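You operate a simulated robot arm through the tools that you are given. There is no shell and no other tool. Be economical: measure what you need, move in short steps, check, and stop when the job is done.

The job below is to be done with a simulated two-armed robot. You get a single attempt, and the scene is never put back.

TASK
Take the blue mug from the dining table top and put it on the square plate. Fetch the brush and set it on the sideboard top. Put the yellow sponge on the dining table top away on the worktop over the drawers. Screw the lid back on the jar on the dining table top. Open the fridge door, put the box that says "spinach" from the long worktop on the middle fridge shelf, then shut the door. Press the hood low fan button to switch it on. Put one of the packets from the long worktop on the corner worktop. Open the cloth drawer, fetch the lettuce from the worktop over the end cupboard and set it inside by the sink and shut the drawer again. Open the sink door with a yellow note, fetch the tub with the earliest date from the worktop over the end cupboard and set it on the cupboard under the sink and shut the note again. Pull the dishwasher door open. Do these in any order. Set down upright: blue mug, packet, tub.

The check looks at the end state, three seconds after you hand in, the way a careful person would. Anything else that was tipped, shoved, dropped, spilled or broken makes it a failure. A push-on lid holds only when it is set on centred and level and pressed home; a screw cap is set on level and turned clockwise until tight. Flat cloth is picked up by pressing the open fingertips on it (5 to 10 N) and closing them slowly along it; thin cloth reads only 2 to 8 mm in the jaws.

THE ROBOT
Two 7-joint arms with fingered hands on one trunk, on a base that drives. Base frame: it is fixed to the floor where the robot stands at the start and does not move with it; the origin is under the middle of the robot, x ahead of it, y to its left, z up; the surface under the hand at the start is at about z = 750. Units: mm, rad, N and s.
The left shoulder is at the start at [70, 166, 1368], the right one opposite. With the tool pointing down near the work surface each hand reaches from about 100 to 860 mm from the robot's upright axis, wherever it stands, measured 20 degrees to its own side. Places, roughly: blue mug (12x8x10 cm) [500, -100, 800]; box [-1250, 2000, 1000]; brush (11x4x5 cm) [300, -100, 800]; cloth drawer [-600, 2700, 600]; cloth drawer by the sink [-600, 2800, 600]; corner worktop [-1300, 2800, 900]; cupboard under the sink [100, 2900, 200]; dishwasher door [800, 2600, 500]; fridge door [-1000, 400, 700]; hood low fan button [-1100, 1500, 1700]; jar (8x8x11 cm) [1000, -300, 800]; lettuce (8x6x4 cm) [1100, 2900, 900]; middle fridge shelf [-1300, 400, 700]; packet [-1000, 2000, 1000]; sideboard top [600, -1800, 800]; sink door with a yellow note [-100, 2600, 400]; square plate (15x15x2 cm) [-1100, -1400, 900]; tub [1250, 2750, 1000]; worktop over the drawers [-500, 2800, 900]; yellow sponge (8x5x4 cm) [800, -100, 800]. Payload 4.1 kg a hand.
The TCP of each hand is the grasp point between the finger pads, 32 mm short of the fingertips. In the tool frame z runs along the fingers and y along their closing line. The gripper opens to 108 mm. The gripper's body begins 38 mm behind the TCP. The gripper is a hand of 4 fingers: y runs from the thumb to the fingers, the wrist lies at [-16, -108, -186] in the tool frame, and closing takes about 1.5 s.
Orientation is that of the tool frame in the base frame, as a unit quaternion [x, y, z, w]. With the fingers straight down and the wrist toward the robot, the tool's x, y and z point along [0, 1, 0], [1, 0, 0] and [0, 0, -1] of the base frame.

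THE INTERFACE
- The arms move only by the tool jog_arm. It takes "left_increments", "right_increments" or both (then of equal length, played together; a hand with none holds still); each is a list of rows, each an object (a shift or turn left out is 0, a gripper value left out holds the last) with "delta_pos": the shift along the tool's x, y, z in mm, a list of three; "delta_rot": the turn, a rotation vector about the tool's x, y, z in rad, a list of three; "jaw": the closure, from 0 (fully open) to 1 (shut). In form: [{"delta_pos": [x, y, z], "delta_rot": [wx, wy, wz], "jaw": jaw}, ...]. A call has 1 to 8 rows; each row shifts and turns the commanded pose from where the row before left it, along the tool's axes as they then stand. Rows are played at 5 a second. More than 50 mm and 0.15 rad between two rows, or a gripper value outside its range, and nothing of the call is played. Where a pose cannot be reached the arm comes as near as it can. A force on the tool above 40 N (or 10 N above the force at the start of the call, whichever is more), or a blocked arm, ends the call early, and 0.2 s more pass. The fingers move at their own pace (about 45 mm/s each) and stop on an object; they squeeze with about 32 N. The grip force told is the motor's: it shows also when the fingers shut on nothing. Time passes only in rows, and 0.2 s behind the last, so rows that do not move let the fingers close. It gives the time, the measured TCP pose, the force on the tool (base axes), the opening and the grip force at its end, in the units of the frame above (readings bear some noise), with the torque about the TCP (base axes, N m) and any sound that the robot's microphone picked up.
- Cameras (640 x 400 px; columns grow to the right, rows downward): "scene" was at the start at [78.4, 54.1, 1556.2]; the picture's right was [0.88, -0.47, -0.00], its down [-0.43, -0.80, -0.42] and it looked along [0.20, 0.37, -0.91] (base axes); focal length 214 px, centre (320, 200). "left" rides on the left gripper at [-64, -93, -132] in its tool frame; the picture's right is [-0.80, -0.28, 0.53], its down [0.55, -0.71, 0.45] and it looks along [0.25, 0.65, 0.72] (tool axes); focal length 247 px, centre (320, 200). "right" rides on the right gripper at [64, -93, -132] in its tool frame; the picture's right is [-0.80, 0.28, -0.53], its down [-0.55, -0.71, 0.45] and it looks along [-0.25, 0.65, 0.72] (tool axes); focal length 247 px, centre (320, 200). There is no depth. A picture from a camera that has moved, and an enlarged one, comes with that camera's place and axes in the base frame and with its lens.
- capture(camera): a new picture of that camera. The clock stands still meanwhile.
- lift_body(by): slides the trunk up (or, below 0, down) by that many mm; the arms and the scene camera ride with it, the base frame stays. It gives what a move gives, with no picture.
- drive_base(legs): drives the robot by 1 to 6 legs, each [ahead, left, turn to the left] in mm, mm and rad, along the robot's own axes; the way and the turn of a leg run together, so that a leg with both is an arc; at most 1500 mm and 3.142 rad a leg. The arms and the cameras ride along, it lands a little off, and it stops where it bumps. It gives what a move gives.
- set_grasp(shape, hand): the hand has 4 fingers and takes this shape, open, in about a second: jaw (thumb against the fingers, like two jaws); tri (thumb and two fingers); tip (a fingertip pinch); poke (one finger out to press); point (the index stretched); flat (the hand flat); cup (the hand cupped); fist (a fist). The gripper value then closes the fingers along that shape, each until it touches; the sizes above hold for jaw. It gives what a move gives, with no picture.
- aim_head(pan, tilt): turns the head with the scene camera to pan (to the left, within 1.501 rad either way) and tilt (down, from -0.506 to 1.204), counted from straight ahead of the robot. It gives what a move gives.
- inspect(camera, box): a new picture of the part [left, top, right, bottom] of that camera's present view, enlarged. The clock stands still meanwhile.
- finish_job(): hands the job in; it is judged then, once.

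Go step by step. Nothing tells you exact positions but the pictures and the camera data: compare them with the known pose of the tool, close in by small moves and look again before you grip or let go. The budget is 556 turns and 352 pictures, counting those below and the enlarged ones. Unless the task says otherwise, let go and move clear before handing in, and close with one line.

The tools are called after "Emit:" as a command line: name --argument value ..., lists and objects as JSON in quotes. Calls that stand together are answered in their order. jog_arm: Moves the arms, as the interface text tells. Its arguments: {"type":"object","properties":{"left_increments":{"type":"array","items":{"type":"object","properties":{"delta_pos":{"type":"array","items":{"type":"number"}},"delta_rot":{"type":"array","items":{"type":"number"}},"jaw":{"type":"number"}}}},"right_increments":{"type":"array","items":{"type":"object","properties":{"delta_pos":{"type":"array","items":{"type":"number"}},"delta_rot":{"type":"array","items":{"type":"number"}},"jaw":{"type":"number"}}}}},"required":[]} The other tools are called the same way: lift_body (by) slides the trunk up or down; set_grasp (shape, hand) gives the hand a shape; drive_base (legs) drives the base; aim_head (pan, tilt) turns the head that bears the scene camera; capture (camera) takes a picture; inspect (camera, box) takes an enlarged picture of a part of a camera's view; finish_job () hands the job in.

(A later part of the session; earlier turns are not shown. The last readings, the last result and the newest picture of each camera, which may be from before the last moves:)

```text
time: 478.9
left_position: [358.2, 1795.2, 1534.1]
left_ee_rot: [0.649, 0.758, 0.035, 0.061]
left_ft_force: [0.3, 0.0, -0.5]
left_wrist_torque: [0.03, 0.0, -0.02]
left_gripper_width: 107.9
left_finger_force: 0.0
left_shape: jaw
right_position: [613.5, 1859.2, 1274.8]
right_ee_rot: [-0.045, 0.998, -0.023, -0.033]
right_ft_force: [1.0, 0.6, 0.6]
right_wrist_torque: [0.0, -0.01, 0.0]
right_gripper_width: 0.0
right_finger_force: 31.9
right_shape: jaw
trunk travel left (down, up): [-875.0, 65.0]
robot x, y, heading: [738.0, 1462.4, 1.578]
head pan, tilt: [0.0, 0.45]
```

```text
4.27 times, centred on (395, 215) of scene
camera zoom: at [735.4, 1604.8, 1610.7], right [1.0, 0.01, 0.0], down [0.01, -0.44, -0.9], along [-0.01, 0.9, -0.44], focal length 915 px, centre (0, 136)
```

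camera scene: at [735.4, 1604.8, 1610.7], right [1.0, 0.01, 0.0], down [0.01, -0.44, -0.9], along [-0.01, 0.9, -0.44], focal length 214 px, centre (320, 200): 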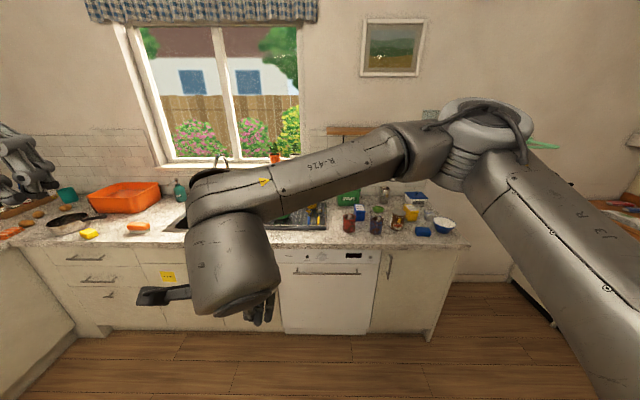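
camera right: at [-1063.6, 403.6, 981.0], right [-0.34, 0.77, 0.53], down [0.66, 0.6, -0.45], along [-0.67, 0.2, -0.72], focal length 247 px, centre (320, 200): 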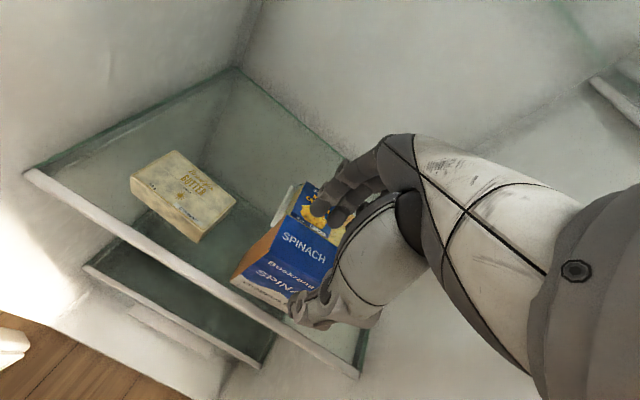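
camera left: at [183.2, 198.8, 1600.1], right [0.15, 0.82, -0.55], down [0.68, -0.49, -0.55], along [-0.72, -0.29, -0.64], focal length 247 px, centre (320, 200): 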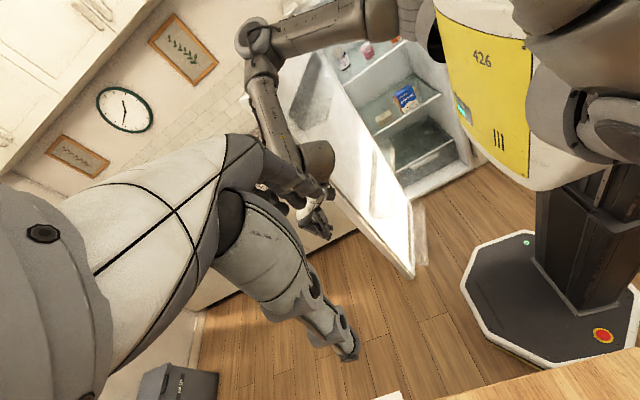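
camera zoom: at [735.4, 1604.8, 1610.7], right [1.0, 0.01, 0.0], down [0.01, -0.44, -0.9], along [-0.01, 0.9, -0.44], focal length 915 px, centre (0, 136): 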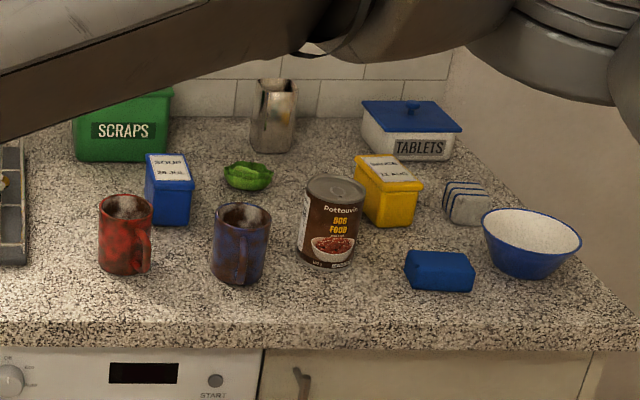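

Candidate tubs: a blue one and a yellow one with dates. I drive closer to read them.

Emit:
drive_base --legs '[[0, -300, 0], [250, 0, 0]]'

Emit:
aim_head --pan 0 --tilt 0.7

Emit:
capture --camera "scene"

```text
time: 482.3
left_position: [665.6, 2043.2, 1535.4]
left_ee_rot: [0.653, 0.754, 0.036, 0.061]
left_ft_force: [-0.7, -0.6, 0.3]
left_wrist_torque: [0.05, 0.03, 0.01]
left_gripper_width: 108.0
left_finger_force: 0.1
left_shape: jaw
right_position: [922.2, 2103.9, 1276.4]
right_ee_rot: [-0.04, 0.998, -0.021, -0.033]
right_ft_force: [-0.3, -0.4, -0.2]
right_wrist_torque: [0.04, 0.01, 0.02]
right_gripper_width: 0.1
right_finger_force: 31.9
right_shape: jaw
trunk travel left (down, up): [-875.0, 65.0]
robot x, y, heading: [1041.9, 1709.5, 1.569]
head pan, tilt: [0.0, 0.45]
```

```text
time: 483.1
left_position: [667.5, 2046.3, 1534.6]
left_ee_rot: [0.651, 0.756, 0.034, 0.062]
left_ft_force: [-0.1, 1.0, 0.3]
left_wrist_torque: [-0.04, -0.01, -0.05]
left_gripper_width: 108.0
left_finger_force: 0.1
left_shape: jaw
right_position: [922.4, 2107.5, 1274.8]
right_ee_rot: [-0.04, 0.998, -0.022, -0.034]
right_ft_force: [0.1, 0.5, 0.4]
right_wrist_torque: [0.0, -0.01, 0.02]
right_gripper_width: 0.0
right_finger_force: 32.2
right_shape: jaw
trunk travel left (down, up): [-875.0, 65.0]
robot x, y, heading: [1041.8, 1710.8, 1.572]
head pan, tilt: [0.0, 0.7]
```

```text
104 pictures are left
camera scene: at [1042.1, 1845.2, 1588.5], right [1.0, 0.0, 0.0], down [0.0, -0.64, -0.76], along [0.0, 0.76, -0.64], focal length 214 px, centre (320, 200)
```

scene: 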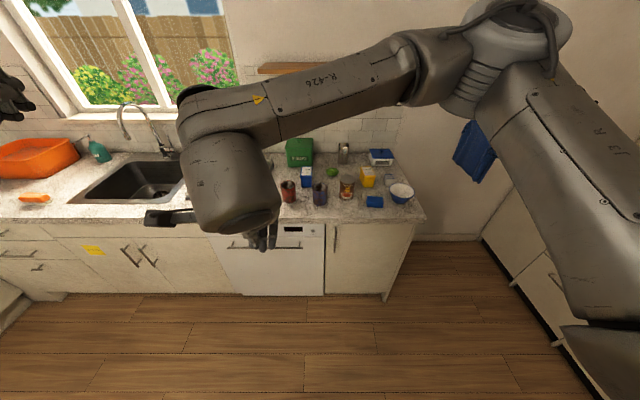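

Emit:
inspect --camera "scene" --box '[280, 135, 420, 215]'

Emit:
inspect --camera "scene" --box '[295, 160, 325, 190]'

Emit:
inspect --camera "scene" --box '[355, 160, 385, 190]'

```text
4.57 times, centred on (350, 175) of scene
camera zoom: at [1042.1, 1845.2, 1588.5], right [1.0, 0.0, 0.0], down [0.0, -0.64, -0.76], along [0.0, 0.76, -0.64], focal length 980 px, centre (183, 314)
```

zoom: 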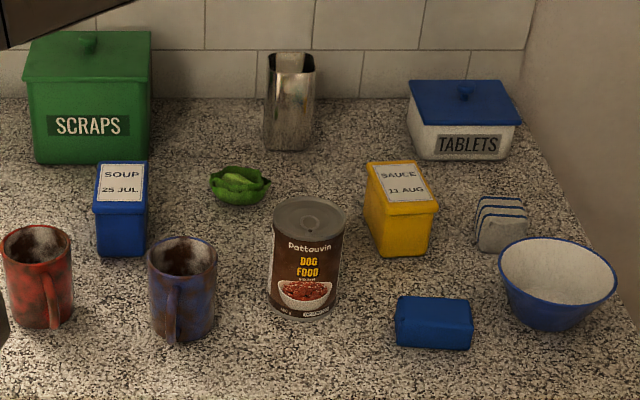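

```text
13.33 times, centred on (310, 175) of scene
camera zoom: at [1042.1, 1845.2, 1588.5], right [1.0, 0.0, 0.0], down [0.0, -0.64, -0.76], along [0.0, 0.76, -0.64], focal length 2860 px, centre (453, 533)
```

zoom: 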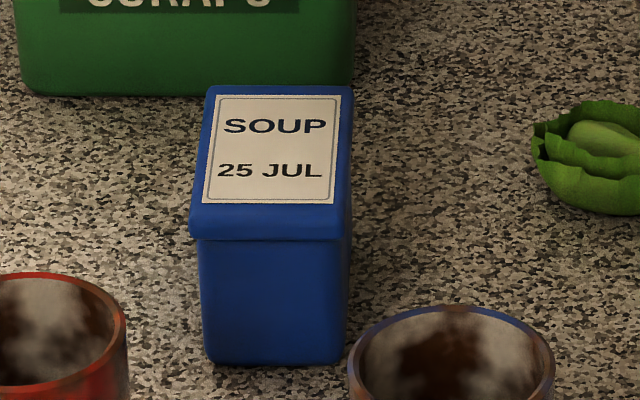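

```text
13.33 times, centred on (370, 175) of scene
camera zoom: at [1042.1, 1845.2, 1588.5], right [1.0, 0.0, 0.0], down [0.0, -0.64, -0.76], along [0.0, 0.76, -0.64], focal length 2860 px, centre (-347, 533)
```

zoom: 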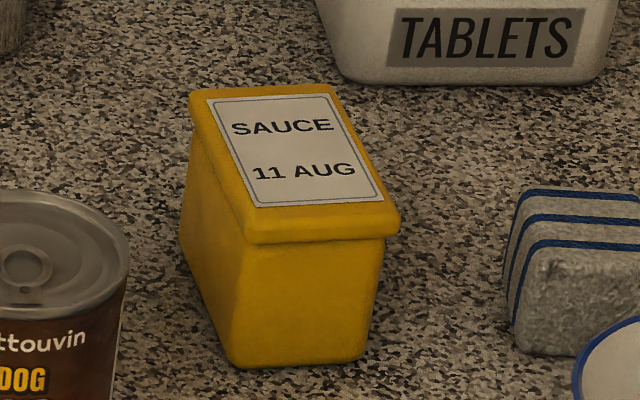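

Earliest date is SOUP 25 JUL (blue tub). First the drawer: the middle drawer (z≈640) fits the given place. I drive back there and lower the trunk.

Emit:
drive_base --legs '[[0, 1480, 0], [0, 140, 0]]'

Emit:
lift_body --by -350

Emit:
aim_head --pan 0 --tilt 0.5

Emit:
capture --camera "scene"

```text
time: 491.4
left_position: [-944.4, 2049.4, 1534.9]
left_ee_rot: [0.655, 0.752, 0.033, 0.06]
left_ft_force: [0.6, -0.5, 0.2]
left_wrist_torque: [-0.04, 0.02, -0.02]
left_gripper_width: 107.9
left_finger_force: 0.0
left_shape: jaw
right_position: [-688.8, 2109.3, 1274.9]
right_ee_rot: [-0.036, 0.999, -0.022, -0.036]
right_ft_force: [0.2, -0.3, -0.4]
right_wrist_torque: [0.01, -0.02, -0.03]
right_gripper_width: 0.2
right_finger_force: 32.0
right_shape: jaw
trunk travel left (down, up): [-875.0, 65.0]
robot x, y, heading: [-574.5, 1709.1, 1.566]
head pan, tilt: [0.0, 0.7]
```

```text
time: 494.8
left_position: [-948.1, 2049.9, 1183.9]
left_ee_rot: [0.655, 0.753, 0.035, 0.062]
left_ft_force: [1.1, -0.5, -0.2]
left_wrist_torque: [0.02, 0.0, -0.01]
left_gripper_width: 108.0
left_finger_force: 0.0
left_shape: jaw
right_position: [-691.6, 2108.0, 924.9]
right_ee_rot: [-0.036, 0.999, -0.022, -0.034]
right_ft_force: [0.0, -1.2, -0.1]
right_wrist_torque: [-0.02, -0.01, 0.03]
right_gripper_width: 0.1
right_finger_force: 31.7
right_shape: jaw
trunk travel left (down, up): [-525.0, 415.0]
robot x, y, heading: [-572.5, 1713.0, 1.568]
head pan, tilt: [0.0, 0.7]
```

```text
time: 495.5
left_position: [-947.2, 2049.7, 1183.0]
left_ee_rot: [0.655, 0.752, 0.034, 0.061]
left_ft_force: [-0.2, -0.1, 0.5]
left_wrist_torque: [0.02, -0.01, 0.0]
left_gripper_width: 108.0
left_finger_force: 0.1
left_shape: jaw
right_position: [-690.5, 2110.0, 924.5]
right_ee_rot: [-0.035, 0.999, -0.023, -0.034]
right_ft_force: [0.1, -0.2, -0.3]
right_wrist_torque: [0.0, -0.03, 0.0]
right_gripper_width: 0.0
right_finger_force: 31.9
right_shape: jaw
trunk travel left (down, up): [-525.0, 415.0]
robot x, y, heading: [-571.6, 1710.6, 1.565]
head pan, tilt: [0.0, 0.499]
```

```text
100 pictures are left
camera scene: at [-573.7, 1851.7, 1256.2], right [1.0, -0.01, 0.0], down [0.0, -0.48, -0.88], along [0.0, 0.88, -0.48], focal length 214 px, centre (320, 200)
```

scene: 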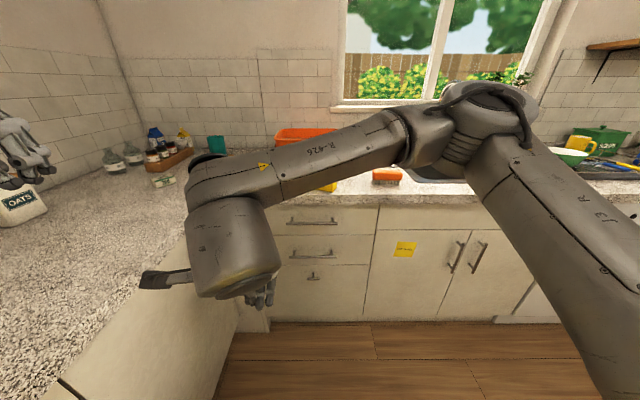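

Handle of the middle drawer: about (-600,2515,648). I level the right hand to point forward.

Emit:
jog_arm --right_increments '[{"delta_rot": [-0.041, -0.069, 0.07], "jaw": 0.4}, {"delta_pos": [-20, 0, 0], "delta_rot": [-0.145, 0, 0]}, {"delta_pos": [-20, 0, 0], "delta_rot": [-0.145, 0, 0]}, {"delta_pos": [-20, 0, 0], "delta_rot": [-0.145, 0, 0]}, {"delta_pos": [-20, 0, 0], "delta_rot": [-0.145, 0, 0]}, {"delta_pos": [-10, 0, 0], "delta_rot": [-0.145, 0, 0]}, {"delta_rot": [-0.145, 0, 0]}, {"delta_rot": [-0.145, 0, 0]}]'

Emit:
jog_arm --right_increments '[{"delta_rot": [-0.145, 0, 0]}, {"delta_rot": [-0.145, 0, 0]}, {"delta_rot": [-0.145, 0, 0]}, {"delta_rot": [-0.121, 0, 0]}, {"delta_pos": [0, -45, 0]}, {"delta_pos": [0, -45, 0]}, {"delta_pos": [0, -45, 0]}, {"delta_pos": [0, -45, 0]}]'

```text
time: 497.3
left_position: [-944.8, 2050.4, 1184.5]
left_ee_rot: [0.655, 0.752, 0.035, 0.061]
left_ft_force: [0.4, 0.9, 0.1]
left_wrist_torque: [-0.05, 0.04, 0.0]
left_gripper_width: 107.9
left_finger_force: 0.1
left_shape: jaw
right_position: [-555.5, 2151.3, 950.3]
right_ee_rot: [0.133, 0.886, 0.442, -0.04]
right_ft_force: [-0.3, 0.0, -0.6]
right_wrist_torque: [0.0, 0.01, 0.02]
right_gripper_width: 64.9
right_finger_force: 0.0
right_shape: jaw
trunk travel left (down, up): [-525.0, 415.0]
robot x, y, heading: [-574.7, 1709.6, 1.567]
head pan, tilt: [0.0, 0.499]
stopped in row 8 (right hand): the arm was blocked; the commanded pose is now the measured one
```

```text
time: 497.8
left_position: [-946.3, 2050.5, 1183.7]
left_ee_rot: [0.655, 0.753, 0.033, 0.062]
left_ft_force: [-0.1, -0.7, 0.5]
left_wrist_torque: [0.01, 0.03, -0.01]
left_gripper_width: 108.1
left_finger_force: 0.2
left_shape: jaw
right_position: [-508.9, 2181.9, 987.8]
right_ee_rot: [0.25, 0.818, 0.515, -0.06]
right_ft_force: [0.3, 1.0, -0.3]
right_wrist_torque: [-0.03, 0.0, -0.01]
right_gripper_width: 64.9
right_finger_force: 0.1
right_shape: jaw
trunk travel left (down, up): [-525.0, 415.0]
robot x, y, heading: [-573.2, 1710.2, 1.56]
head pan, tilt: [0.0, 0.499]
stopped in row 2 (right hand): the arm was blocked; the commanded pose is now the measured one
```

The right arm hit a limit too. I pull it out to the right and back to restore its posture.

Emit:
jog_arm --right_increments '[{"delta_pos": [-36, 4, -21]}, {"delta_pos": [-36, 4, -21]}, {"delta_pos": [-36, 4, -21]}, {"delta_pos": [-36, 4, -21]}, {"delta_pos": [-36, 4, -21]}, {}]'

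Emit:
capture --camera "scene"

```text
time: 498.7
left_position: [-947.3, 2049.2, 1184.0]
left_ee_rot: [0.655, 0.752, 0.035, 0.061]
left_ft_force: [0.0, 0.1, 0.5]
left_wrist_torque: [-0.01, -0.01, 0.0]
left_gripper_width: 108.0
left_finger_force: 0.0
left_shape: jaw
right_position: [-423.5, 2125.8, 1002.2]
right_ee_rot: [0.328, 0.791, 0.508, -0.094]
right_ft_force: [-0.8, -0.2, -0.1]
right_wrist_torque: [-0.02, -0.01, -0.01]
right_gripper_width: 64.7
right_finger_force: 0.0
right_shape: jaw
right hand out of reach, approached as far as the arm can: row 3, 4
trunk travel left (down, up): [-525.0, 415.0]
robot x, y, heading: [-577.5, 1709.5, 1.563]
head pan, tilt: [0.0, 0.499]
stopped in row 4 (right hand): the arm was blocked; the commanded pose is now the measured one
```

```text
99 pictures are left
camera scene: at [-573.9, 1850.5, 1256.4], right [1.0, -0.01, 0.0], down [0.0, -0.48, -0.88], along [0.01, 0.88, -0.48], focal length 214 px, centre (320, 200)
```

scene: 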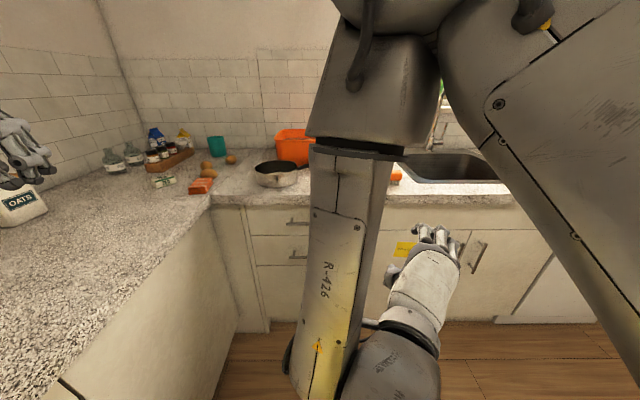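

Emit:
jog_arm --right_increments '[{"delta_pos": [-30, 0, 0], "delta_rot": [0, 0, -0.12]}, {"delta_pos": [-30, 0, 0], "delta_rot": [0, 0, -0.12]}, {"delta_pos": [-30, 0, 0], "delta_rot": [0, 0, -0.12]}, {"delta_pos": [-30, 0, 0], "delta_rot": [0, 0, -0.12]}, {"delta_pos": [-30, 0, 0]}, {"delta_pos": [-30, 0, 0]}, {}]'

Emit:
jog_arm --right_increments '[{"delta_pos": [-30, 0, 0]}, {"delta_pos": [-30, 0, 0]}, {"delta_pos": [-30, 0, 0]}, {"delta_pos": [-30, 0, 0]}, {}]'

Emit:
capture --camera "scene"

```text
time: 499.2
left_position: [-947.9, 2046.6, 1184.3]
left_ee_rot: [0.655, 0.752, 0.036, 0.062]
left_ft_force: [0.0, -0.6, 0.9]
left_wrist_torque: [0.01, -0.03, -0.01]
left_gripper_width: 107.9
left_finger_force: 0.0
left_shape: jaw
right_position: [-417.1, 2116.3, 981.5]
right_ee_rot: [0.431, 0.773, 0.428, -0.183]
right_ft_force: [-0.5, 0.0, -0.5]
right_wrist_torque: [0.02, 0.01, 0.01]
right_gripper_width: 64.9
right_finger_force: 0.0
right_shape: jaw
right hand out of reach, approached as far as the arm can: row 1, 2
trunk travel left (down, up): [-525.0, 415.0]
robot x, y, heading: [-571.0, 1711.8, 1.566]
head pan, tilt: [0.0, 0.499]
stopped in row 2 (right hand): the arm was blocked; the commanded pose is now the measured one
```

```text
time: 500.4
left_position: [-946.7, 2050.2, 1183.7]
left_ee_rot: [0.656, 0.751, 0.034, 0.062]
left_ft_force: [-0.8, -0.3, -0.1]
left_wrist_torque: [-0.03, 0.01, 0.0]
left_gripper_width: 108.0
left_finger_force: 0.0
left_shape: jaw
right_position: [-417.1, 2118.0, 980.2]
right_ee_rot: [0.432, 0.774, 0.426, -0.182]
right_ft_force: [-0.2, -0.1, 0.7]
right_wrist_torque: [0.02, 0.02, -0.01]
right_gripper_width: 65.1
right_finger_force: 0.1
right_shape: jaw
right hand out of reach, approached as far as the arm can: row 1, 2, 3, 4
trunk travel left (down, up): [-525.0, 415.0]
robot x, y, heading: [-573.5, 1710.6, 1.564]
head pan, tilt: [0.0, 0.499]
```

```text
98 pictures are left
camera scene: at [-552.8, 1851.0, 1264.2], right [0.97, -0.23, 0.0], down [-0.09, -0.39, -0.92], along [0.21, 0.89, -0.4], focal length 214 px, centre (320, 200)
```

scene: 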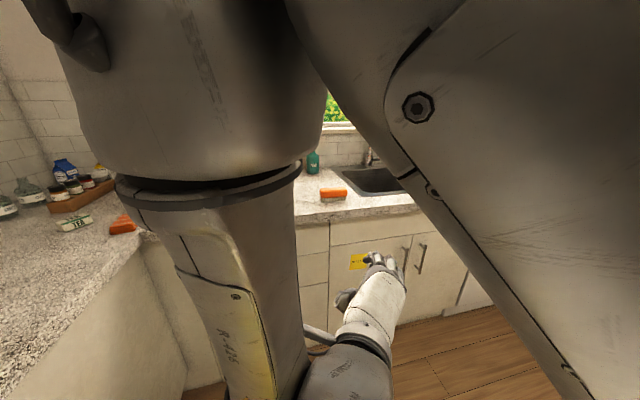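

I undo the pitch and bring the right hand back to pointing down.

Emit:
jog_arm --right_increments '[{"delta_rot": [0.092, -0.039, -0.094]}, {"delta_rot": [0.092, -0.039, -0.094]}, {"delta_rot": [0.092, -0.039, -0.094]}, {"delta_rot": [0.092, -0.039, -0.094]}, {"delta_rot": [0.092, -0.039, -0.094]}, {"delta_rot": [0.092, -0.039, -0.094]}, {"delta_rot": [0.092, -0.039, -0.094]}, {"delta_rot": [0.092, -0.039, -0.094]}]'

Emit:
jog_arm --right_increments '[{"delta_rot": [0.092, -0.039, -0.094]}, {"delta_rot": [0.092, -0.039, -0.094]}, {}, {}]'

```text
time: 502.2
left_position: [-945.1, 2050.2, 1184.3]
left_ee_rot: [0.655, 0.752, 0.034, 0.061]
left_ft_force: [-0.3, -0.2, -0.3]
left_wrist_torque: [0.07, 0.02, -0.01]
left_gripper_width: 108.1
left_finger_force: 0.1
left_shape: jaw
right_position: [-445.0, 2128.4, 942.2]
right_ee_rot: [0.366, 0.855, 0.33, -0.163]
right_ft_force: [-0.6, -0.7, 0.1]
right_wrist_torque: [0.0, 0.04, 0.04]
right_gripper_width: 64.8
right_finger_force: 0.1
right_shape: jaw
right hand out of reach, approached as far as the arm can: row 1, 2, 3, 4, 5, 6, 7, 8
trunk travel left (down, up): [-525.0, 415.0]
robot x, y, heading: [-572.9, 1707.7, 1.565]
head pan, tilt: [0.0, 0.499]
```

```text
time: 503.2
left_position: [-946.6, 2050.5, 1183.0]
left_ee_rot: [0.656, 0.752, 0.034, 0.061]
left_ft_force: [0.0, -1.4, -0.2]
left_wrist_torque: [0.05, 0.0, -0.01]
left_gripper_width: 107.9
left_finger_force: 0.1
left_shape: jaw
right_position: [-445.4, 2129.0, 941.9]
right_ee_rot: [0.365, 0.855, 0.33, -0.162]
right_ft_force: [0.5, -0.4, -0.6]
right_wrist_torque: [-0.01, -0.01, 0.0]
right_gripper_width: 64.9
right_finger_force: 0.1
right_shape: jaw
right hand out of reach, approached as far as the arm can: row 1, 2
trunk travel left (down, up): [-525.0, 415.0]
robot x, y, heading: [-574.5, 1712.7, 1.567]
head pan, tilt: [0.0, 0.499]
```

Emit:
jog_arm --right_increments '[{"delta_pos": [25, 35, 0]}, {"delta_pos": [25, 35, 0]}, {"delta_pos": [25, 35, 0]}, {"delta_pos": [25, 35, 0]}, {"delta_pos": [25, 35, 0]}, {"delta_pos": [25, 35, 0]}, {}, {}]'

Emit:
capture --camera "scene"

```text
time: 505.0
left_position: [-946.4, 2049.6, 1183.9]
left_ee_rot: [0.656, 0.752, 0.034, 0.062]
left_ft_force: [-0.3, 0.0, -0.7]
left_wrist_torque: [-0.02, -0.04, -0.01]
left_gripper_width: 108.0
left_finger_force: 0.0
left_shape: jaw
right_position: [-406.6, 2313.7, 1115.7]
right_ee_rot: [0.347, 0.862, 0.341, -0.142]
right_ft_force: [1.3, -0.1, 0.2]
right_wrist_torque: [0.02, -0.01, -0.01]
right_gripper_width: 65.0
right_finger_force: 0.0
right_shape: jaw
trunk travel left (down, up): [-525.0, 415.0]
robot x, y, heading: [-573.7, 1712.8, 1.563]
head pan, tilt: [0.0, 0.499]
```

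```text
97 pictures are left
camera scene: at [-573.6, 1852.0, 1256.2], right [1.0, -0.01, 0.0], down [0.0, -0.48, -0.88], along [0.01, 0.88, -0.48], focal length 214 px, centre (320, 200)
```

scene: 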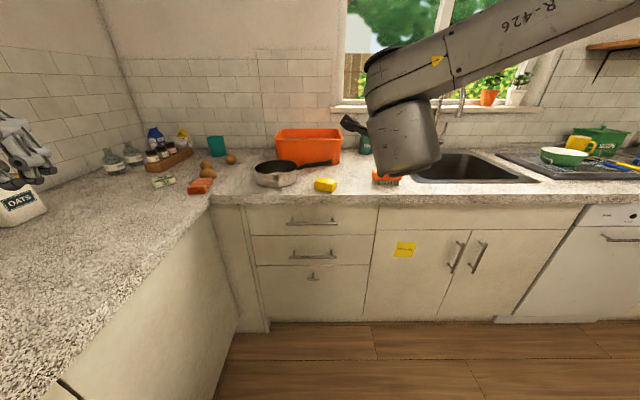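

The right arm is now naturally extended. From here I rotate it to point forward.

Emit:
jog_arm --right_increments '[{"delta_rot": [-0.097, 0.038, -0.091]}, {"delta_rot": [-0.097, 0.038, -0.091]}, {"delta_rot": [-0.097, 0.038, -0.091]}, {"delta_rot": [-0.097, 0.038, -0.091]}, {"delta_rot": [-0.097, 0.038, -0.091]}, {"delta_rot": [-0.097, 0.038, -0.091]}, {"delta_rot": [-0.097, 0.038, -0.091]}, {"delta_rot": [-0.097, 0.038, -0.091]}]'

Emit:
jog_arm --right_increments '[{"delta_pos": [0, -40, -25]}, {"delta_pos": [0, -40, -25]}, {"delta_pos": [0, -40, -25]}, {"delta_pos": [0, -40, -25]}, {"delta_pos": [0, -45, 0]}, {"delta_pos": [0, -45, 0]}, {"delta_pos": [0, -45, 0]}, {}]'

Emit:
capture --camera "scene"

```text
time: 506.8
left_position: [-947.2, 2049.9, 1182.3]
left_ee_rot: [0.656, 0.751, 0.033, 0.061]
left_ft_force: [-0.2, -0.3, 0.4]
left_wrist_torque: [0.0, 0.0, 0.0]
left_gripper_width: 107.9
left_finger_force: 0.0
left_shape: jaw
right_position: [-441.0, 2316.4, 1133.8]
right_ee_rot: [0.005, 0.711, 0.704, 0.001]
right_ft_force: [-0.2, 0.0, -0.3]
right_wrist_torque: [-0.04, -0.01, 0.02]
right_gripper_width: 64.9
right_finger_force: 0.1
right_shape: jaw
right hand out of reach, approached as far as the arm can: row 8
trunk travel left (down, up): [-525.0, 415.0]
robot x, y, heading: [-573.4, 1710.4, 1.563]
head pan, tilt: [0.0, 0.499]
```

```text
time: 507.7
left_position: [-945.4, 2049.8, 1184.3]
left_ee_rot: [0.656, 0.752, 0.034, 0.062]
left_ft_force: [0.0, -0.4, 0.3]
left_wrist_torque: [0.01, -0.02, 0.0]
left_gripper_width: 108.1
left_finger_force: 0.2
left_shape: jaw
right_position: [-440.6, 2279.0, 1119.3]
right_ee_rot: [0.129, 0.688, 0.713, -0.03]
right_ft_force: [-0.1, 0.5, -0.7]
right_wrist_torque: [0.02, 0.0, 0.01]
right_gripper_width: 65.0
right_finger_force: 0.0
right_shape: jaw
right hand out of reach, approached as far as the arm can: row 1, 2, 3, 4
trunk travel left (down, up): [-525.0, 415.0]
robot x, y, heading: [-574.5, 1708.0, 1.563]
head pan, tilt: [0.0, 0.499]
stopped in row 4 (right hand): the arm was blocked; the commanded pose is now the measured one
```

```text
96 pictures are left
camera scene: at [-573.5, 1851.4, 1256.4], right [1.0, -0.01, 0.0], down [0.0, -0.48, -0.88], along [0.01, 0.88, -0.48], focal length 214 px, centre (320, 200)
```

scene: 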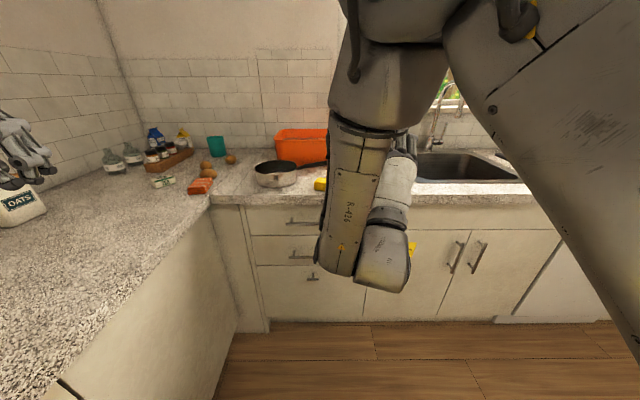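

The hand can point forward at this height; I'll lower it to the handle by lowering the trunk instead. First I restore the forward pose.

Emit:
jog_arm --right_increments '[{"delta_pos": [0, 6, 15], "delta_rot": [0.018, 0.07, -0.112]}, {"delta_pos": [0, 8, 20], "delta_rot": [0.018, 0.07, -0.112]}, {}]'

Emit:
lift_body --by -470

Emit:
aim_head --pan 0 --tilt 0.3

Emit:
capture --camera "scene"

Emit:
capture --camera "right"

```text
time: 508.5
left_position: [-948.5, 2050.9, 1182.7]
left_ee_rot: [0.656, 0.752, 0.034, 0.062]
left_ft_force: [0.3, 0.1, -0.4]
left_wrist_torque: [-0.01, -0.01, 0.01]
left_gripper_width: 108.1
left_finger_force: 0.1
left_shape: jaw
right_position: [-447.1, 2315.9, 1143.0]
right_ee_rot: [0.001, 0.709, 0.706, 0.002]
right_ft_force: [-0.3, 0.1, -0.4]
right_wrist_torque: [-0.04, -0.05, -0.02]
right_gripper_width: 64.8
right_finger_force: 0.1
right_shape: jaw
right hand out of reach, approached as far as the arm can: row 1
trunk travel left (down, up): [-525.0, 415.0]
robot x, y, heading: [-572.6, 1711.3, 1.565]
head pan, tilt: [0.0, 0.499]
```

```text
refused: -470 is not a number from -400 to 400
```

```text
time: 509.2
left_position: [-946.9, 2051.5, 1182.8]
left_ee_rot: [0.656, 0.752, 0.034, 0.061]
left_ft_force: [-0.7, 0.1, -0.1]
left_wrist_torque: [0.04, -0.04, -0.02]
left_gripper_width: 107.9
left_finger_force: 0.1
left_shape: jaw
right_position: [-444.6, 2316.7, 1142.6]
right_ee_rot: [0.002, 0.708, 0.706, 0.002]
right_ft_force: [-0.6, 0.1, -1.0]
right_wrist_torque: [-0.01, -0.02, 0.0]
right_gripper_width: 65.1
right_finger_force: 0.0
right_shape: jaw
trunk travel left (down, up): [-525.0, 415.0]
robot x, y, heading: [-576.9, 1710.7, 1.558]
head pan, tilt: [0.0, 0.3]
```

```text
95 pictures are left
camera scene: at [-573.7, 1854.3, 1274.6], right [1.0, -0.01, 0.0], down [0.0, -0.3, -0.95], along [0.01, 0.95, -0.3], focal length 214 px, centre (320, 200)
```

scene: 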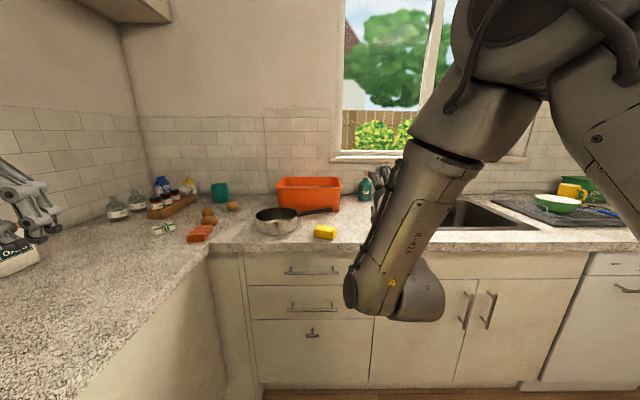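

```text
94 pictures are left
camera right: at [-509.0, 2184.9, 1050.3], right [0.8, -0.54, 0.28], down [0.55, 0.44, -0.71], along [0.25, 0.72, 0.65], focal length 247 px, centre (320, 200)
```

right: 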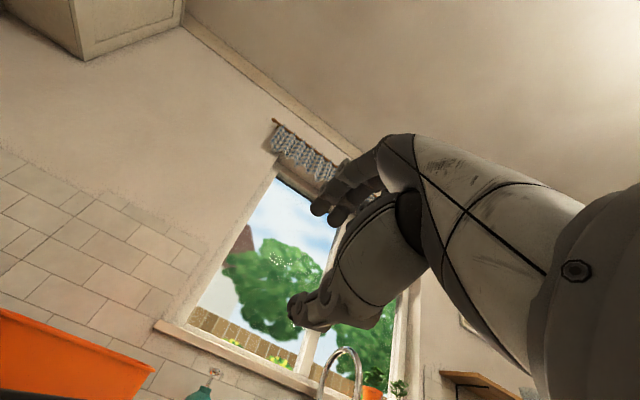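

Before lowering the trunk I must move the left hand off the long counter.

Emit:
jog_arm --left_increments '[{"delta_pos": [0, 40, 0]}, {"delta_pos": [0, 40, 0]}, {"delta_pos": [0, 40, 0]}, {"delta_pos": [-30, 30, 0]}, {"delta_pos": [-40, 0, 0]}, {"delta_pos": [-40, 0, 0]}, {}]'

```text
time: 510.7
left_position: [-822.2, 2009.8, 1126.8]
left_ee_rot: [0.624, 0.771, -0.013, 0.127]
left_ft_force: [1.0, -1.0, 0.0]
left_wrist_torque: [-0.02, 0.0, 0.0]
left_gripper_width: 108.0
left_finger_force: 0.0
left_shape: jaw
left hand out of reach, approached as far as the arm can: row 4, 5, 6
right_position: [-443.0, 2318.2, 1141.9]
right_ee_rot: [0.002, 0.708, 0.706, 0.001]
right_ft_force: [0.9, -0.1, -0.4]
right_wrist_torque: [-0.02, 0.04, 0.01]
right_gripper_width: 65.0
right_finger_force: 0.0
right_shape: jaw
trunk travel left (down, up): [-525.0, 415.0]
robot x, y, heading: [-572.2, 1712.1, 1.56]
head pan, tilt: [0.0, 0.3]
stopped in row 7 (left hand): the arm was blocked; the commanded pose is now the measured one
```

Emit:
drive_base --legs '[[0, -110, 0]]'

Emit:
jog_arm --right_increments '[{"delta_pos": [40, 0, 0]}, {"delta_pos": [40, 0, 0]}, {"delta_pos": [40, 0, 0]}, {"delta_pos": [40, 0, 0]}, {"delta_pos": [40, 0, 0]}, {}]'

```text
time: 511.9
left_position: [-713.3, 2008.2, 1127.4]
left_ee_rot: [0.624, 0.771, -0.012, 0.127]
left_ft_force: [0.1, -0.2, 0.1]
left_wrist_torque: [-0.03, 0.04, -0.03]
left_gripper_width: 107.9
left_finger_force: 0.2
left_shape: jaw
right_position: [-336.8, 2317.4, 1141.9]
right_ee_rot: [0.001, 0.708, 0.706, 0.0]
right_ft_force: [0.0, -0.7, 0.0]
right_wrist_torque: [0.01, 0.01, 0.03]
right_gripper_width: 64.9
right_finger_force: 0.2
right_shape: jaw
trunk travel left (down, up): [-525.0, 415.0]
robot x, y, heading: [-467.5, 1706.3, 1.567]
head pan, tilt: [0.0, 0.3]
```

```text
time: 513.5
left_position: [-716.4, 2008.0, 1126.9]
left_ee_rot: [0.622, 0.772, -0.008, 0.132]
left_ft_force: [0.5, 0.6, 0.1]
left_wrist_torque: [0.01, 0.03, -0.02]
left_gripper_width: 108.1
left_finger_force: 0.0
left_shape: jaw
right_position: [-512.6, 2323.0, 1169.2]
right_ee_rot: [0.035, 0.703, 0.711, -0.008]
right_ft_force: [-1.0, -0.6, 0.3]
right_wrist_torque: [0.02, 0.02, -0.03]
right_gripper_width: 64.7
right_finger_force: 0.1
right_shape: jaw
trunk travel left (down, up): [-525.0, 415.0]
robot x, y, heading: [-465.3, 1711.8, 1.564]
head pan, tilt: [0.0, 0.3]
stopped in row 6 (right hand): the arm was blocked; the commanded pose is now the measured one
```

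Emit:
drive_base --legs '[[0, 55, 0]]'

Emit:
lift_body --by -400

Emit:
lift_body --by -120

Emit:
capture --camera "right"

Emit:
capture --camera "scene"

```text
time: 514.4
left_position: [-774.0, 2007.1, 1125.9]
left_ee_rot: [0.622, 0.772, -0.006, 0.133]
left_ft_force: [-0.1, -0.7, -0.6]
left_wrist_torque: [-0.03, -0.01, -0.01]
left_gripper_width: 108.1
left_finger_force: 0.0
left_shape: jaw
right_position: [-569.7, 2323.1, 1168.4]
right_ee_rot: [0.033, 0.703, 0.71, -0.007]
right_ft_force: [-0.3, -0.1, -0.5]
right_wrist_torque: [0.0, -0.01, -0.02]
right_gripper_width: 64.9
right_finger_force: 0.0
right_shape: jaw
trunk travel left (down, up): [-525.0, 415.0]
robot x, y, heading: [-523.1, 1712.1, 1.562]
head pan, tilt: [0.0, 0.3]
```

```text
time: 518.2
left_position: [-770.9, 2007.4, 728.0]
left_ee_rot: [0.622, 0.772, -0.006, 0.133]
left_ft_force: [0.2, -0.5, -0.2]
left_wrist_torque: [-0.01, 0.03, 0.0]
left_gripper_width: 108.1
left_finger_force: 0.1
left_shape: jaw
right_position: [-567.2, 2323.2, 769.1]
right_ee_rot: [0.037, 0.703, 0.71, -0.007]
right_ft_force: [0.4, 0.0, -0.5]
right_wrist_torque: [0.03, 0.02, -0.02]
right_gripper_width: 64.9
right_finger_force: 0.0
right_shape: jaw
trunk travel left (down, up): [-125.0, 815.0]
robot x, y, heading: [-519.8, 1710.1, 1.568]
head pan, tilt: [0.0, 0.3]
```

```text
time: 519.7
left_position: [-772.4, 2007.3, 605.7]
left_ee_rot: [0.622, 0.772, -0.006, 0.133]
left_ft_force: [-0.5, 1.0, 0.2]
left_wrist_torque: [0.01, -0.01, 0.01]
left_gripper_width: 108.0
left_finger_force: 0.0
left_shape: jaw
right_position: [-569.7, 2324.1, 648.9]
right_ee_rot: [0.036, 0.703, 0.71, -0.006]
right_ft_force: [0.1, -0.3, -0.8]
right_wrist_torque: [0.01, -0.02, -0.01]
right_gripper_width: 64.8
right_finger_force: 0.1
right_shape: jaw
trunk travel left (down, up): [-5.0, 935.0]
robot x, y, heading: [-518.7, 1709.1, 1.562]
head pan, tilt: [0.0, 0.3]
```

```text
93 pictures are left
camera right: at [-642.6, 2195.5, 558.8], right [0.79, -0.57, 0.23], down [0.52, 0.43, -0.73], along [0.32, 0.7, 0.64], focal length 247 px, centre (320, 200)
```

right: 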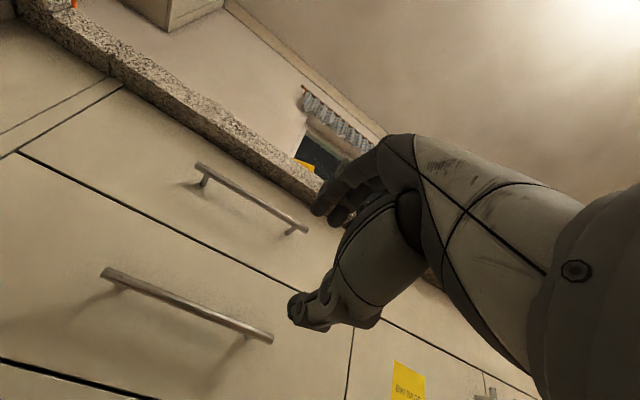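

```text
92 pictures are left
camera scene: at [-498.3, 1850.3, 747.8], right [0.97, -0.25, 0.0], down [-0.09, -0.35, -0.93], along [0.23, 0.9, -0.37], focal length 214 px, centre (320, 200)
```

scene: 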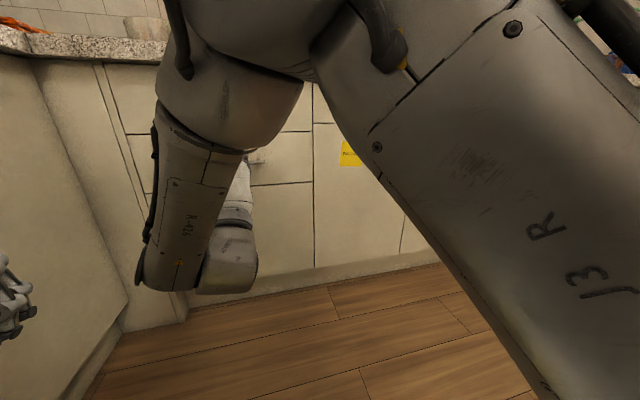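

The middle handle is at about y 2543, z 620. I lower the hand by 29 mm with the arm.

Emit:
jog_arm --right_increments '[{"delta_pos": [0, -15, 0]}, {"delta_pos": [0, -14, 0]}, {}]'

```text
time: 520.7
left_position: [-773.1, 2008.6, 606.3]
left_ee_rot: [0.621, 0.772, -0.004, 0.135]
left_ft_force: [-0.8, 0.1, 0.3]
left_wrist_torque: [0.02, -0.01, -0.01]
left_gripper_width: 108.1
left_finger_force: 0.1
left_shape: jaw
right_position: [-559.6, 2321.9, 655.0]
right_ee_rot: [0.056, 0.688, 0.723, -0.02]
right_ft_force: [-0.1, -0.6, 0.0]
right_wrist_torque: [0.0, 0.0, -0.02]
right_gripper_width: 65.0
right_finger_force: 0.1
right_shape: jaw
trunk travel left (down, up): [-5.0, 935.0]
robot x, y, heading: [-521.6, 1707.3, 1.569]
head pan, tilt: [0.0, 0.3]
stopped in row 3 (right hand): the arm was blocked; the commanded pose is now the measured one
```

That posture can't go lower. I raise the trunk and re-fold the right arm into a natural elbow-out posture: extend to the right-forward with the tool down, then pull back.

Emit:
lift_body --by 400

Emit:
lift_body --by 100

Emit:
jog_arm --right_increments '[{"delta_pos": [-30, 0, 20], "delta_rot": [0.145, 0, 0]}, {"delta_pos": [-30, 0, 20], "delta_rot": [0.145, 0, 0]}, {"delta_pos": [-30, 0, 0], "delta_rot": [0.145, 0, 0]}, {"delta_pos": [-30, 0, 0], "delta_rot": [0.145, 0, 0]}, {"delta_pos": [-30, 0, 0], "delta_rot": [0.145, 0, 0]}, {"delta_pos": [-30, 0, 0], "delta_rot": [0.145, 0, 0]}, {"delta_pos": [-30, 0, 0], "delta_rot": [0.145, 0, 0]}, {"delta_pos": [-30, 0, 0], "delta_rot": [0.145, 0, 0]}]'

Emit:
jog_arm --right_increments '[{"delta_pos": [-30, 0, 0], "delta_rot": [0.145, 0, 0]}, {"delta_pos": [-30, 0, 0], "delta_rot": [0.145, 0, 0]}, {"delta_rot": [0.12, 0, 0]}, {"delta_rot": [0, 0, -0.14]}, {"delta_rot": [0, 0, -0.14]}, {"delta_rot": [0, 0, -0.14]}, {"delta_rot": [0, 0, -0.14]}, {}]'

```text
time: 524.6
left_position: [-772.8, 2008.7, 1006.1]
left_ee_rot: [0.621, 0.772, -0.004, 0.135]
left_ft_force: [-1.0, -0.3, -0.6]
left_wrist_torque: [-0.02, -0.02, -0.02]
left_gripper_width: 108.1
left_finger_force: 0.0
left_shape: jaw
right_position: [-559.9, 2323.1, 1054.3]
right_ee_rot: [0.056, 0.689, 0.722, -0.021]
right_ft_force: [0.1, 0.7, -0.1]
right_wrist_torque: [-0.03, -0.01, -0.04]
right_gripper_width: 64.8
right_finger_force: 0.0
right_shape: jaw
trunk travel left (down, up): [-405.0, 535.0]
robot x, y, heading: [-517.3, 1711.1, 1.566]
head pan, tilt: [0.0, 0.3]
```

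```text
time: 525.9
left_position: [-771.6, 2008.5, 1104.9]
left_ee_rot: [0.62, 0.773, -0.004, 0.135]
left_ft_force: [0.3, 0.1, -0.5]
left_wrist_torque: [0.03, 0.01, -0.01]
left_gripper_width: 107.7
left_finger_force: 0.1
left_shape: jaw
right_position: [-558.5, 2322.0, 1154.2]
right_ee_rot: [0.056, 0.689, 0.722, -0.021]
right_ft_force: [-0.6, -0.4, 0.3]
right_wrist_torque: [-0.01, 0.0, -0.02]
right_gripper_width: 64.7
right_finger_force: 0.1
right_shape: jaw
trunk travel left (down, up): [-505.0, 435.0]
robot x, y, heading: [-517.1, 1710.9, 1.563]
head pan, tilt: [0.0, 0.3]
```

```text
time: 527.7
left_position: [-770.5, 2007.6, 1106.8]
left_ee_rot: [0.621, 0.772, -0.005, 0.134]
left_ft_force: [0.0, 0.5, -0.1]
left_wrist_torque: [-0.02, 0.03, 0.03]
left_gripper_width: 108.0
left_finger_force: 0.0
left_shape: jaw
right_position: [-318.8, 2351.1, 1125.8]
right_ee_rot: [0.033, 0.973, 0.225, -0.048]
right_ft_force: [0.3, 0.8, 0.8]
right_wrist_torque: [0.01, 0.01, 0.08]
right_gripper_width: 64.9
right_finger_force: 0.0
right_shape: jaw
trunk travel left (down, up): [-505.0, 435.0]
robot x, y, heading: [-519.1, 1709.9, 1.563]
head pan, tilt: [0.0, 0.3]
```

```text
time: 529.5
left_position: [-774.6, 2006.7, 1106.8]
left_ee_rot: [0.62, 0.773, -0.004, 0.135]
left_ft_force: [-0.5, 0.3, -0.2]
left_wrist_torque: [-0.01, -0.05, 0.03]
left_gripper_width: 107.8
left_finger_force: 0.0
left_shape: jaw
right_position: [-262.2, 2347.8, 1120.8]
right_ee_rot: [-0.22, 0.974, 0.035, -0.043]
right_ft_force: [0.3, -0.2, 0.2]
right_wrist_torque: [-0.01, -0.03, -0.01]
right_gripper_width: 65.1
right_finger_force: 0.0
right_shape: jaw
right hand out of reach, approached as far as the arm can: row 7
trunk travel left (down, up): [-505.0, 435.0]
robot x, y, heading: [-521.1, 1710.0, 1.561]
head pan, tilt: [0.0, 0.3]
```

Emit:
jog_arm --right_increments '[{"delta_pos": [-45, 14, 0], "delta_rot": [0, 0, -0.08]}, {"delta_pos": [-45, 14, 0], "delta_rot": [0, 0, -0.08]}, {"delta_pos": [-45, 14, 0], "delta_rot": [0, 0, -0.08]}, {"delta_pos": [-10, -45, 0]}, {"delta_pos": [-10, -45, 0]}, {"delta_pos": [-10, -45, 10]}, {"delta_pos": [0, -45, 20]}, {"delta_pos": [0, -45, 20]}]'

Emit:
jog_arm --right_increments '[{"delta_pos": [0, -40, 25]}, {"delta_pos": [0, -40, 25]}, {"delta_pos": [0, 0, 40]}, {"delta_pos": [0, 0, 40]}, {"delta_pos": [0, 0, 40]}, {}]'

Emit:
capture --camera "scene"

```text
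time: 531.3
left_position: [-771.7, 2008.0, 1106.6]
left_ee_rot: [0.621, 0.772, -0.004, 0.135]
left_ft_force: [-0.5, 0.0, 0.9]
left_wrist_torque: [0.0, 0.0, -0.04]
left_gripper_width: 108.2
left_finger_force: 0.0
left_shape: jaw
right_position: [-136.7, 2162.5, 1033.3]
right_ee_rot: [-0.226, 0.972, 0.032, -0.054]
right_ft_force: [0.5, -0.2, 0.4]
right_wrist_torque: [0.01, 0.0, -0.01]
right_gripper_width: 64.9
right_finger_force: 0.0
right_shape: jaw
right hand out of reach, approached as far as the arm can: row 1, 2, 3
trunk travel left (down, up): [-505.0, 435.0]
robot x, y, heading: [-520.8, 1711.5, 1.564]
head pan, tilt: [0.0, 0.3]
```

```text
time: 532.7
left_position: [-772.8, 2008.1, 1106.3]
left_ee_rot: [0.621, 0.772, -0.005, 0.134]
left_ft_force: [1.0, -0.2, 0.2]
left_wrist_torque: [0.01, -0.01, -0.02]
left_gripper_width: 107.9
left_finger_force: 0.0
left_shape: jaw
right_position: [-175.4, 2153.3, 891.6]
right_ee_rot: [-0.226, 0.972, 0.034, -0.052]
right_ft_force: [-0.2, 0.0, 1.0]
right_wrist_torque: [-0.02, 0.0, 0.0]
right_gripper_width: 65.2
right_finger_force: 0.0
right_shape: jaw
right hand out of reach, approached as far as the arm can: row 1, 2, 3, 4, 5
trunk travel left (down, up): [-505.0, 435.0]
robot x, y, heading: [-523.5, 1710.4, 1.57]
head pan, tilt: [0.0, 0.3]
```

```text
91 pictures are left
camera scene: at [-498.1, 1851.2, 1251.0], right [0.97, -0.24, 0.0], down [-0.08, -0.32, -0.94], along [0.23, 0.91, -0.33], focal length 214 px, centre (320, 200)
```

scene: 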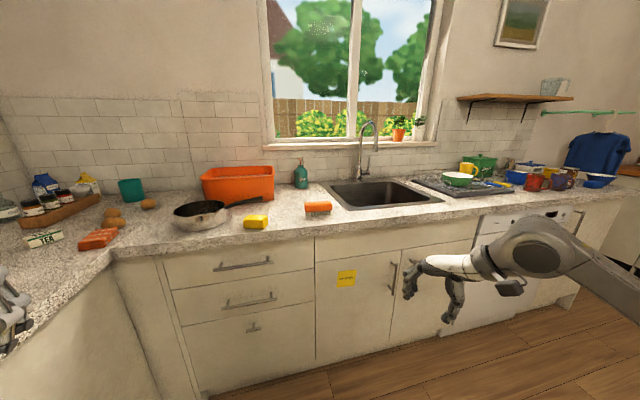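

The right arm is now in a good elbow-out posture. I straighten it and bring it in front of the middle drawer.

Emit:
jog_arm --right_increments '[{"delta_rot": [0.089, -0.085, 0]}, {"delta_pos": [36, 20, 5], "delta_rot": [0, 0, 0.06]}, {"delta_pos": [36, 20, 5], "delta_rot": [0, 0, 0.06]}, {"delta_pos": [40, 20, 5], "delta_rot": [0, 0, 0.06]}, {"delta_pos": [40, 20, 5], "delta_rot": [0, 0, 0.06]}, {"delta_pos": [40, 20, 5], "delta_rot": [0, 0, 0.06]}, {"delta_pos": [45, 15, 5], "delta_rot": [0, 0, 0.06]}, {"delta_pos": [45, 15, 5], "delta_rot": [0, 0, 0.06]}]'

Emit:
jog_arm --right_increments '[{"delta_pos": [40, 10, 20]}, {"delta_pos": [40, 10, 20]}, {"delta_rot": [-0.14, 0, 0]}, {"delta_rot": [-0.14, 0, 0]}, {"delta_rot": [-0.14, 0, 0]}, {"delta_rot": [-0.14, 0, 0]}, {"delta_rot": [-0.14, 0, 0]}, {"delta_rot": [-0.14, 0, 0]}]'

Emit:
capture --camera "scene"

```text
time: 534.5
left_position: [-773.7, 2008.8, 1105.3]
left_ee_rot: [0.621, 0.772, -0.005, 0.136]
left_ft_force: [0.3, 1.1, 0.0]
left_wrist_torque: [-0.04, -0.03, 0.01]
left_gripper_width: 107.9
left_finger_force: 0.0
left_shape: jaw
right_position: [-484.1, 2203.1, 859.0]
right_ee_rot: [-0.018, 1.0, 0.001, 0.0]
right_ft_force: [-0.9, -0.3, -0.5]
right_wrist_torque: [-0.01, -0.04, -0.02]
right_gripper_width: 64.9
right_finger_force: 0.0
right_shape: jaw
trunk travel left (down, up): [-505.0, 435.0]
robot x, y, heading: [-523.1, 1709.9, 1.563]
head pan, tilt: [0.0, 0.3]
```

```text
time: 536.3
left_position: [-775.9, 2007.0, 1105.2]
left_ee_rot: [0.622, 0.771, -0.003, 0.136]
left_ft_force: [0.2, -0.1, -0.5]
left_wrist_torque: [0.02, -0.02, -0.01]
left_gripper_width: 108.1
left_finger_force: 0.1
left_shape: jaw
right_position: [-566.9, 2217.0, 822.3]
right_ee_rot: [-0.018, 0.912, 0.41, -0.008]
right_ft_force: [0.3, -0.6, -0.3]
right_wrist_torque: [-0.01, -0.01, -0.07]
right_gripper_width: 64.8
right_finger_force: 0.1
right_shape: jaw
trunk travel left (down, up): [-505.0, 435.0]
robot x, y, heading: [-520.4, 1709.5, 1.567]
head pan, tilt: [0.0, 0.3]
```

```text
90 pictures are left
camera scene: at [-502.0, 1848.7, 1251.7], right [0.97, -0.24, 0.0], down [-0.08, -0.32, -0.95], along [0.23, 0.92, -0.33], focal length 214 px, centre (320, 200)
```

scene: 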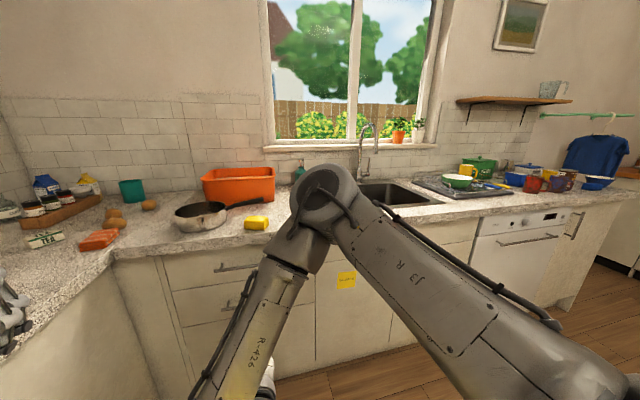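

The hand is pitched 48° forward nicely. I lower the trunk 160 mm and drive ahead to bring the fingers near the handle.

Emit:
lift_body --by -160

Emit:
drive_base --legs '[[255, 0, 0]]'

Emit:
capture --camera "right"

```text
time: 538.1
left_position: [-773.1, 2008.7, 946.8]
left_ee_rot: [0.621, 0.772, -0.005, 0.135]
left_ft_force: [-0.1, -0.1, -0.4]
left_wrist_torque: [-0.02, -0.02, -0.03]
left_gripper_width: 108.0
left_finger_force: 0.1
left_shape: jaw
right_position: [-566.9, 2217.7, 659.9]
right_ee_rot: [-0.016, 0.913, 0.408, -0.009]
right_ft_force: [1.0, 0.0, -0.8]
right_wrist_torque: [-0.02, -0.01, -0.01]
right_gripper_width: 65.1
right_finger_force: 0.0
right_shape: jaw
trunk travel left (down, up): [-345.0, 595.0]
robot x, y, heading: [-521.4, 1709.6, 1.561]
head pan, tilt: [0.0, 0.3]
```

```text
time: 539.9
left_position: [-772.6, 2258.2, 946.1]
left_ee_rot: [0.619, 0.773, -0.005, 0.135]
left_ft_force: [0.6, -0.3, 0.0]
left_wrist_torque: [-0.03, -0.04, 0.03]
left_gripper_width: 108.1
left_finger_force: 0.0
left_shape: jaw
right_position: [-567.3, 2466.6, 659.2]
right_ee_rot: [-0.018, 0.913, 0.408, -0.009]
right_ft_force: [0.0, 0.2, 0.1]
right_wrist_torque: [0.01, 0.02, 0.03]
right_gripper_width: 65.0
right_finger_force: 0.1
right_shape: jaw
trunk travel left (down, up): [-345.0, 595.0]
robot x, y, heading: [-519.0, 1962.4, 1.573]
head pan, tilt: [0.0, 0.3]
```

```text
89 pictures are left
camera right: at [-623.8, 2305.3, 678.7], right [0.81, -0.17, 0.56], down [0.55, -0.12, -0.83], along [0.21, 0.98, 0.0], focal length 247 px, centre (320, 200)
```

right: 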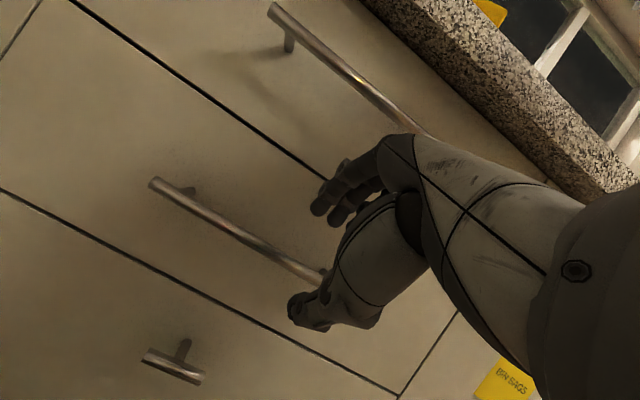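

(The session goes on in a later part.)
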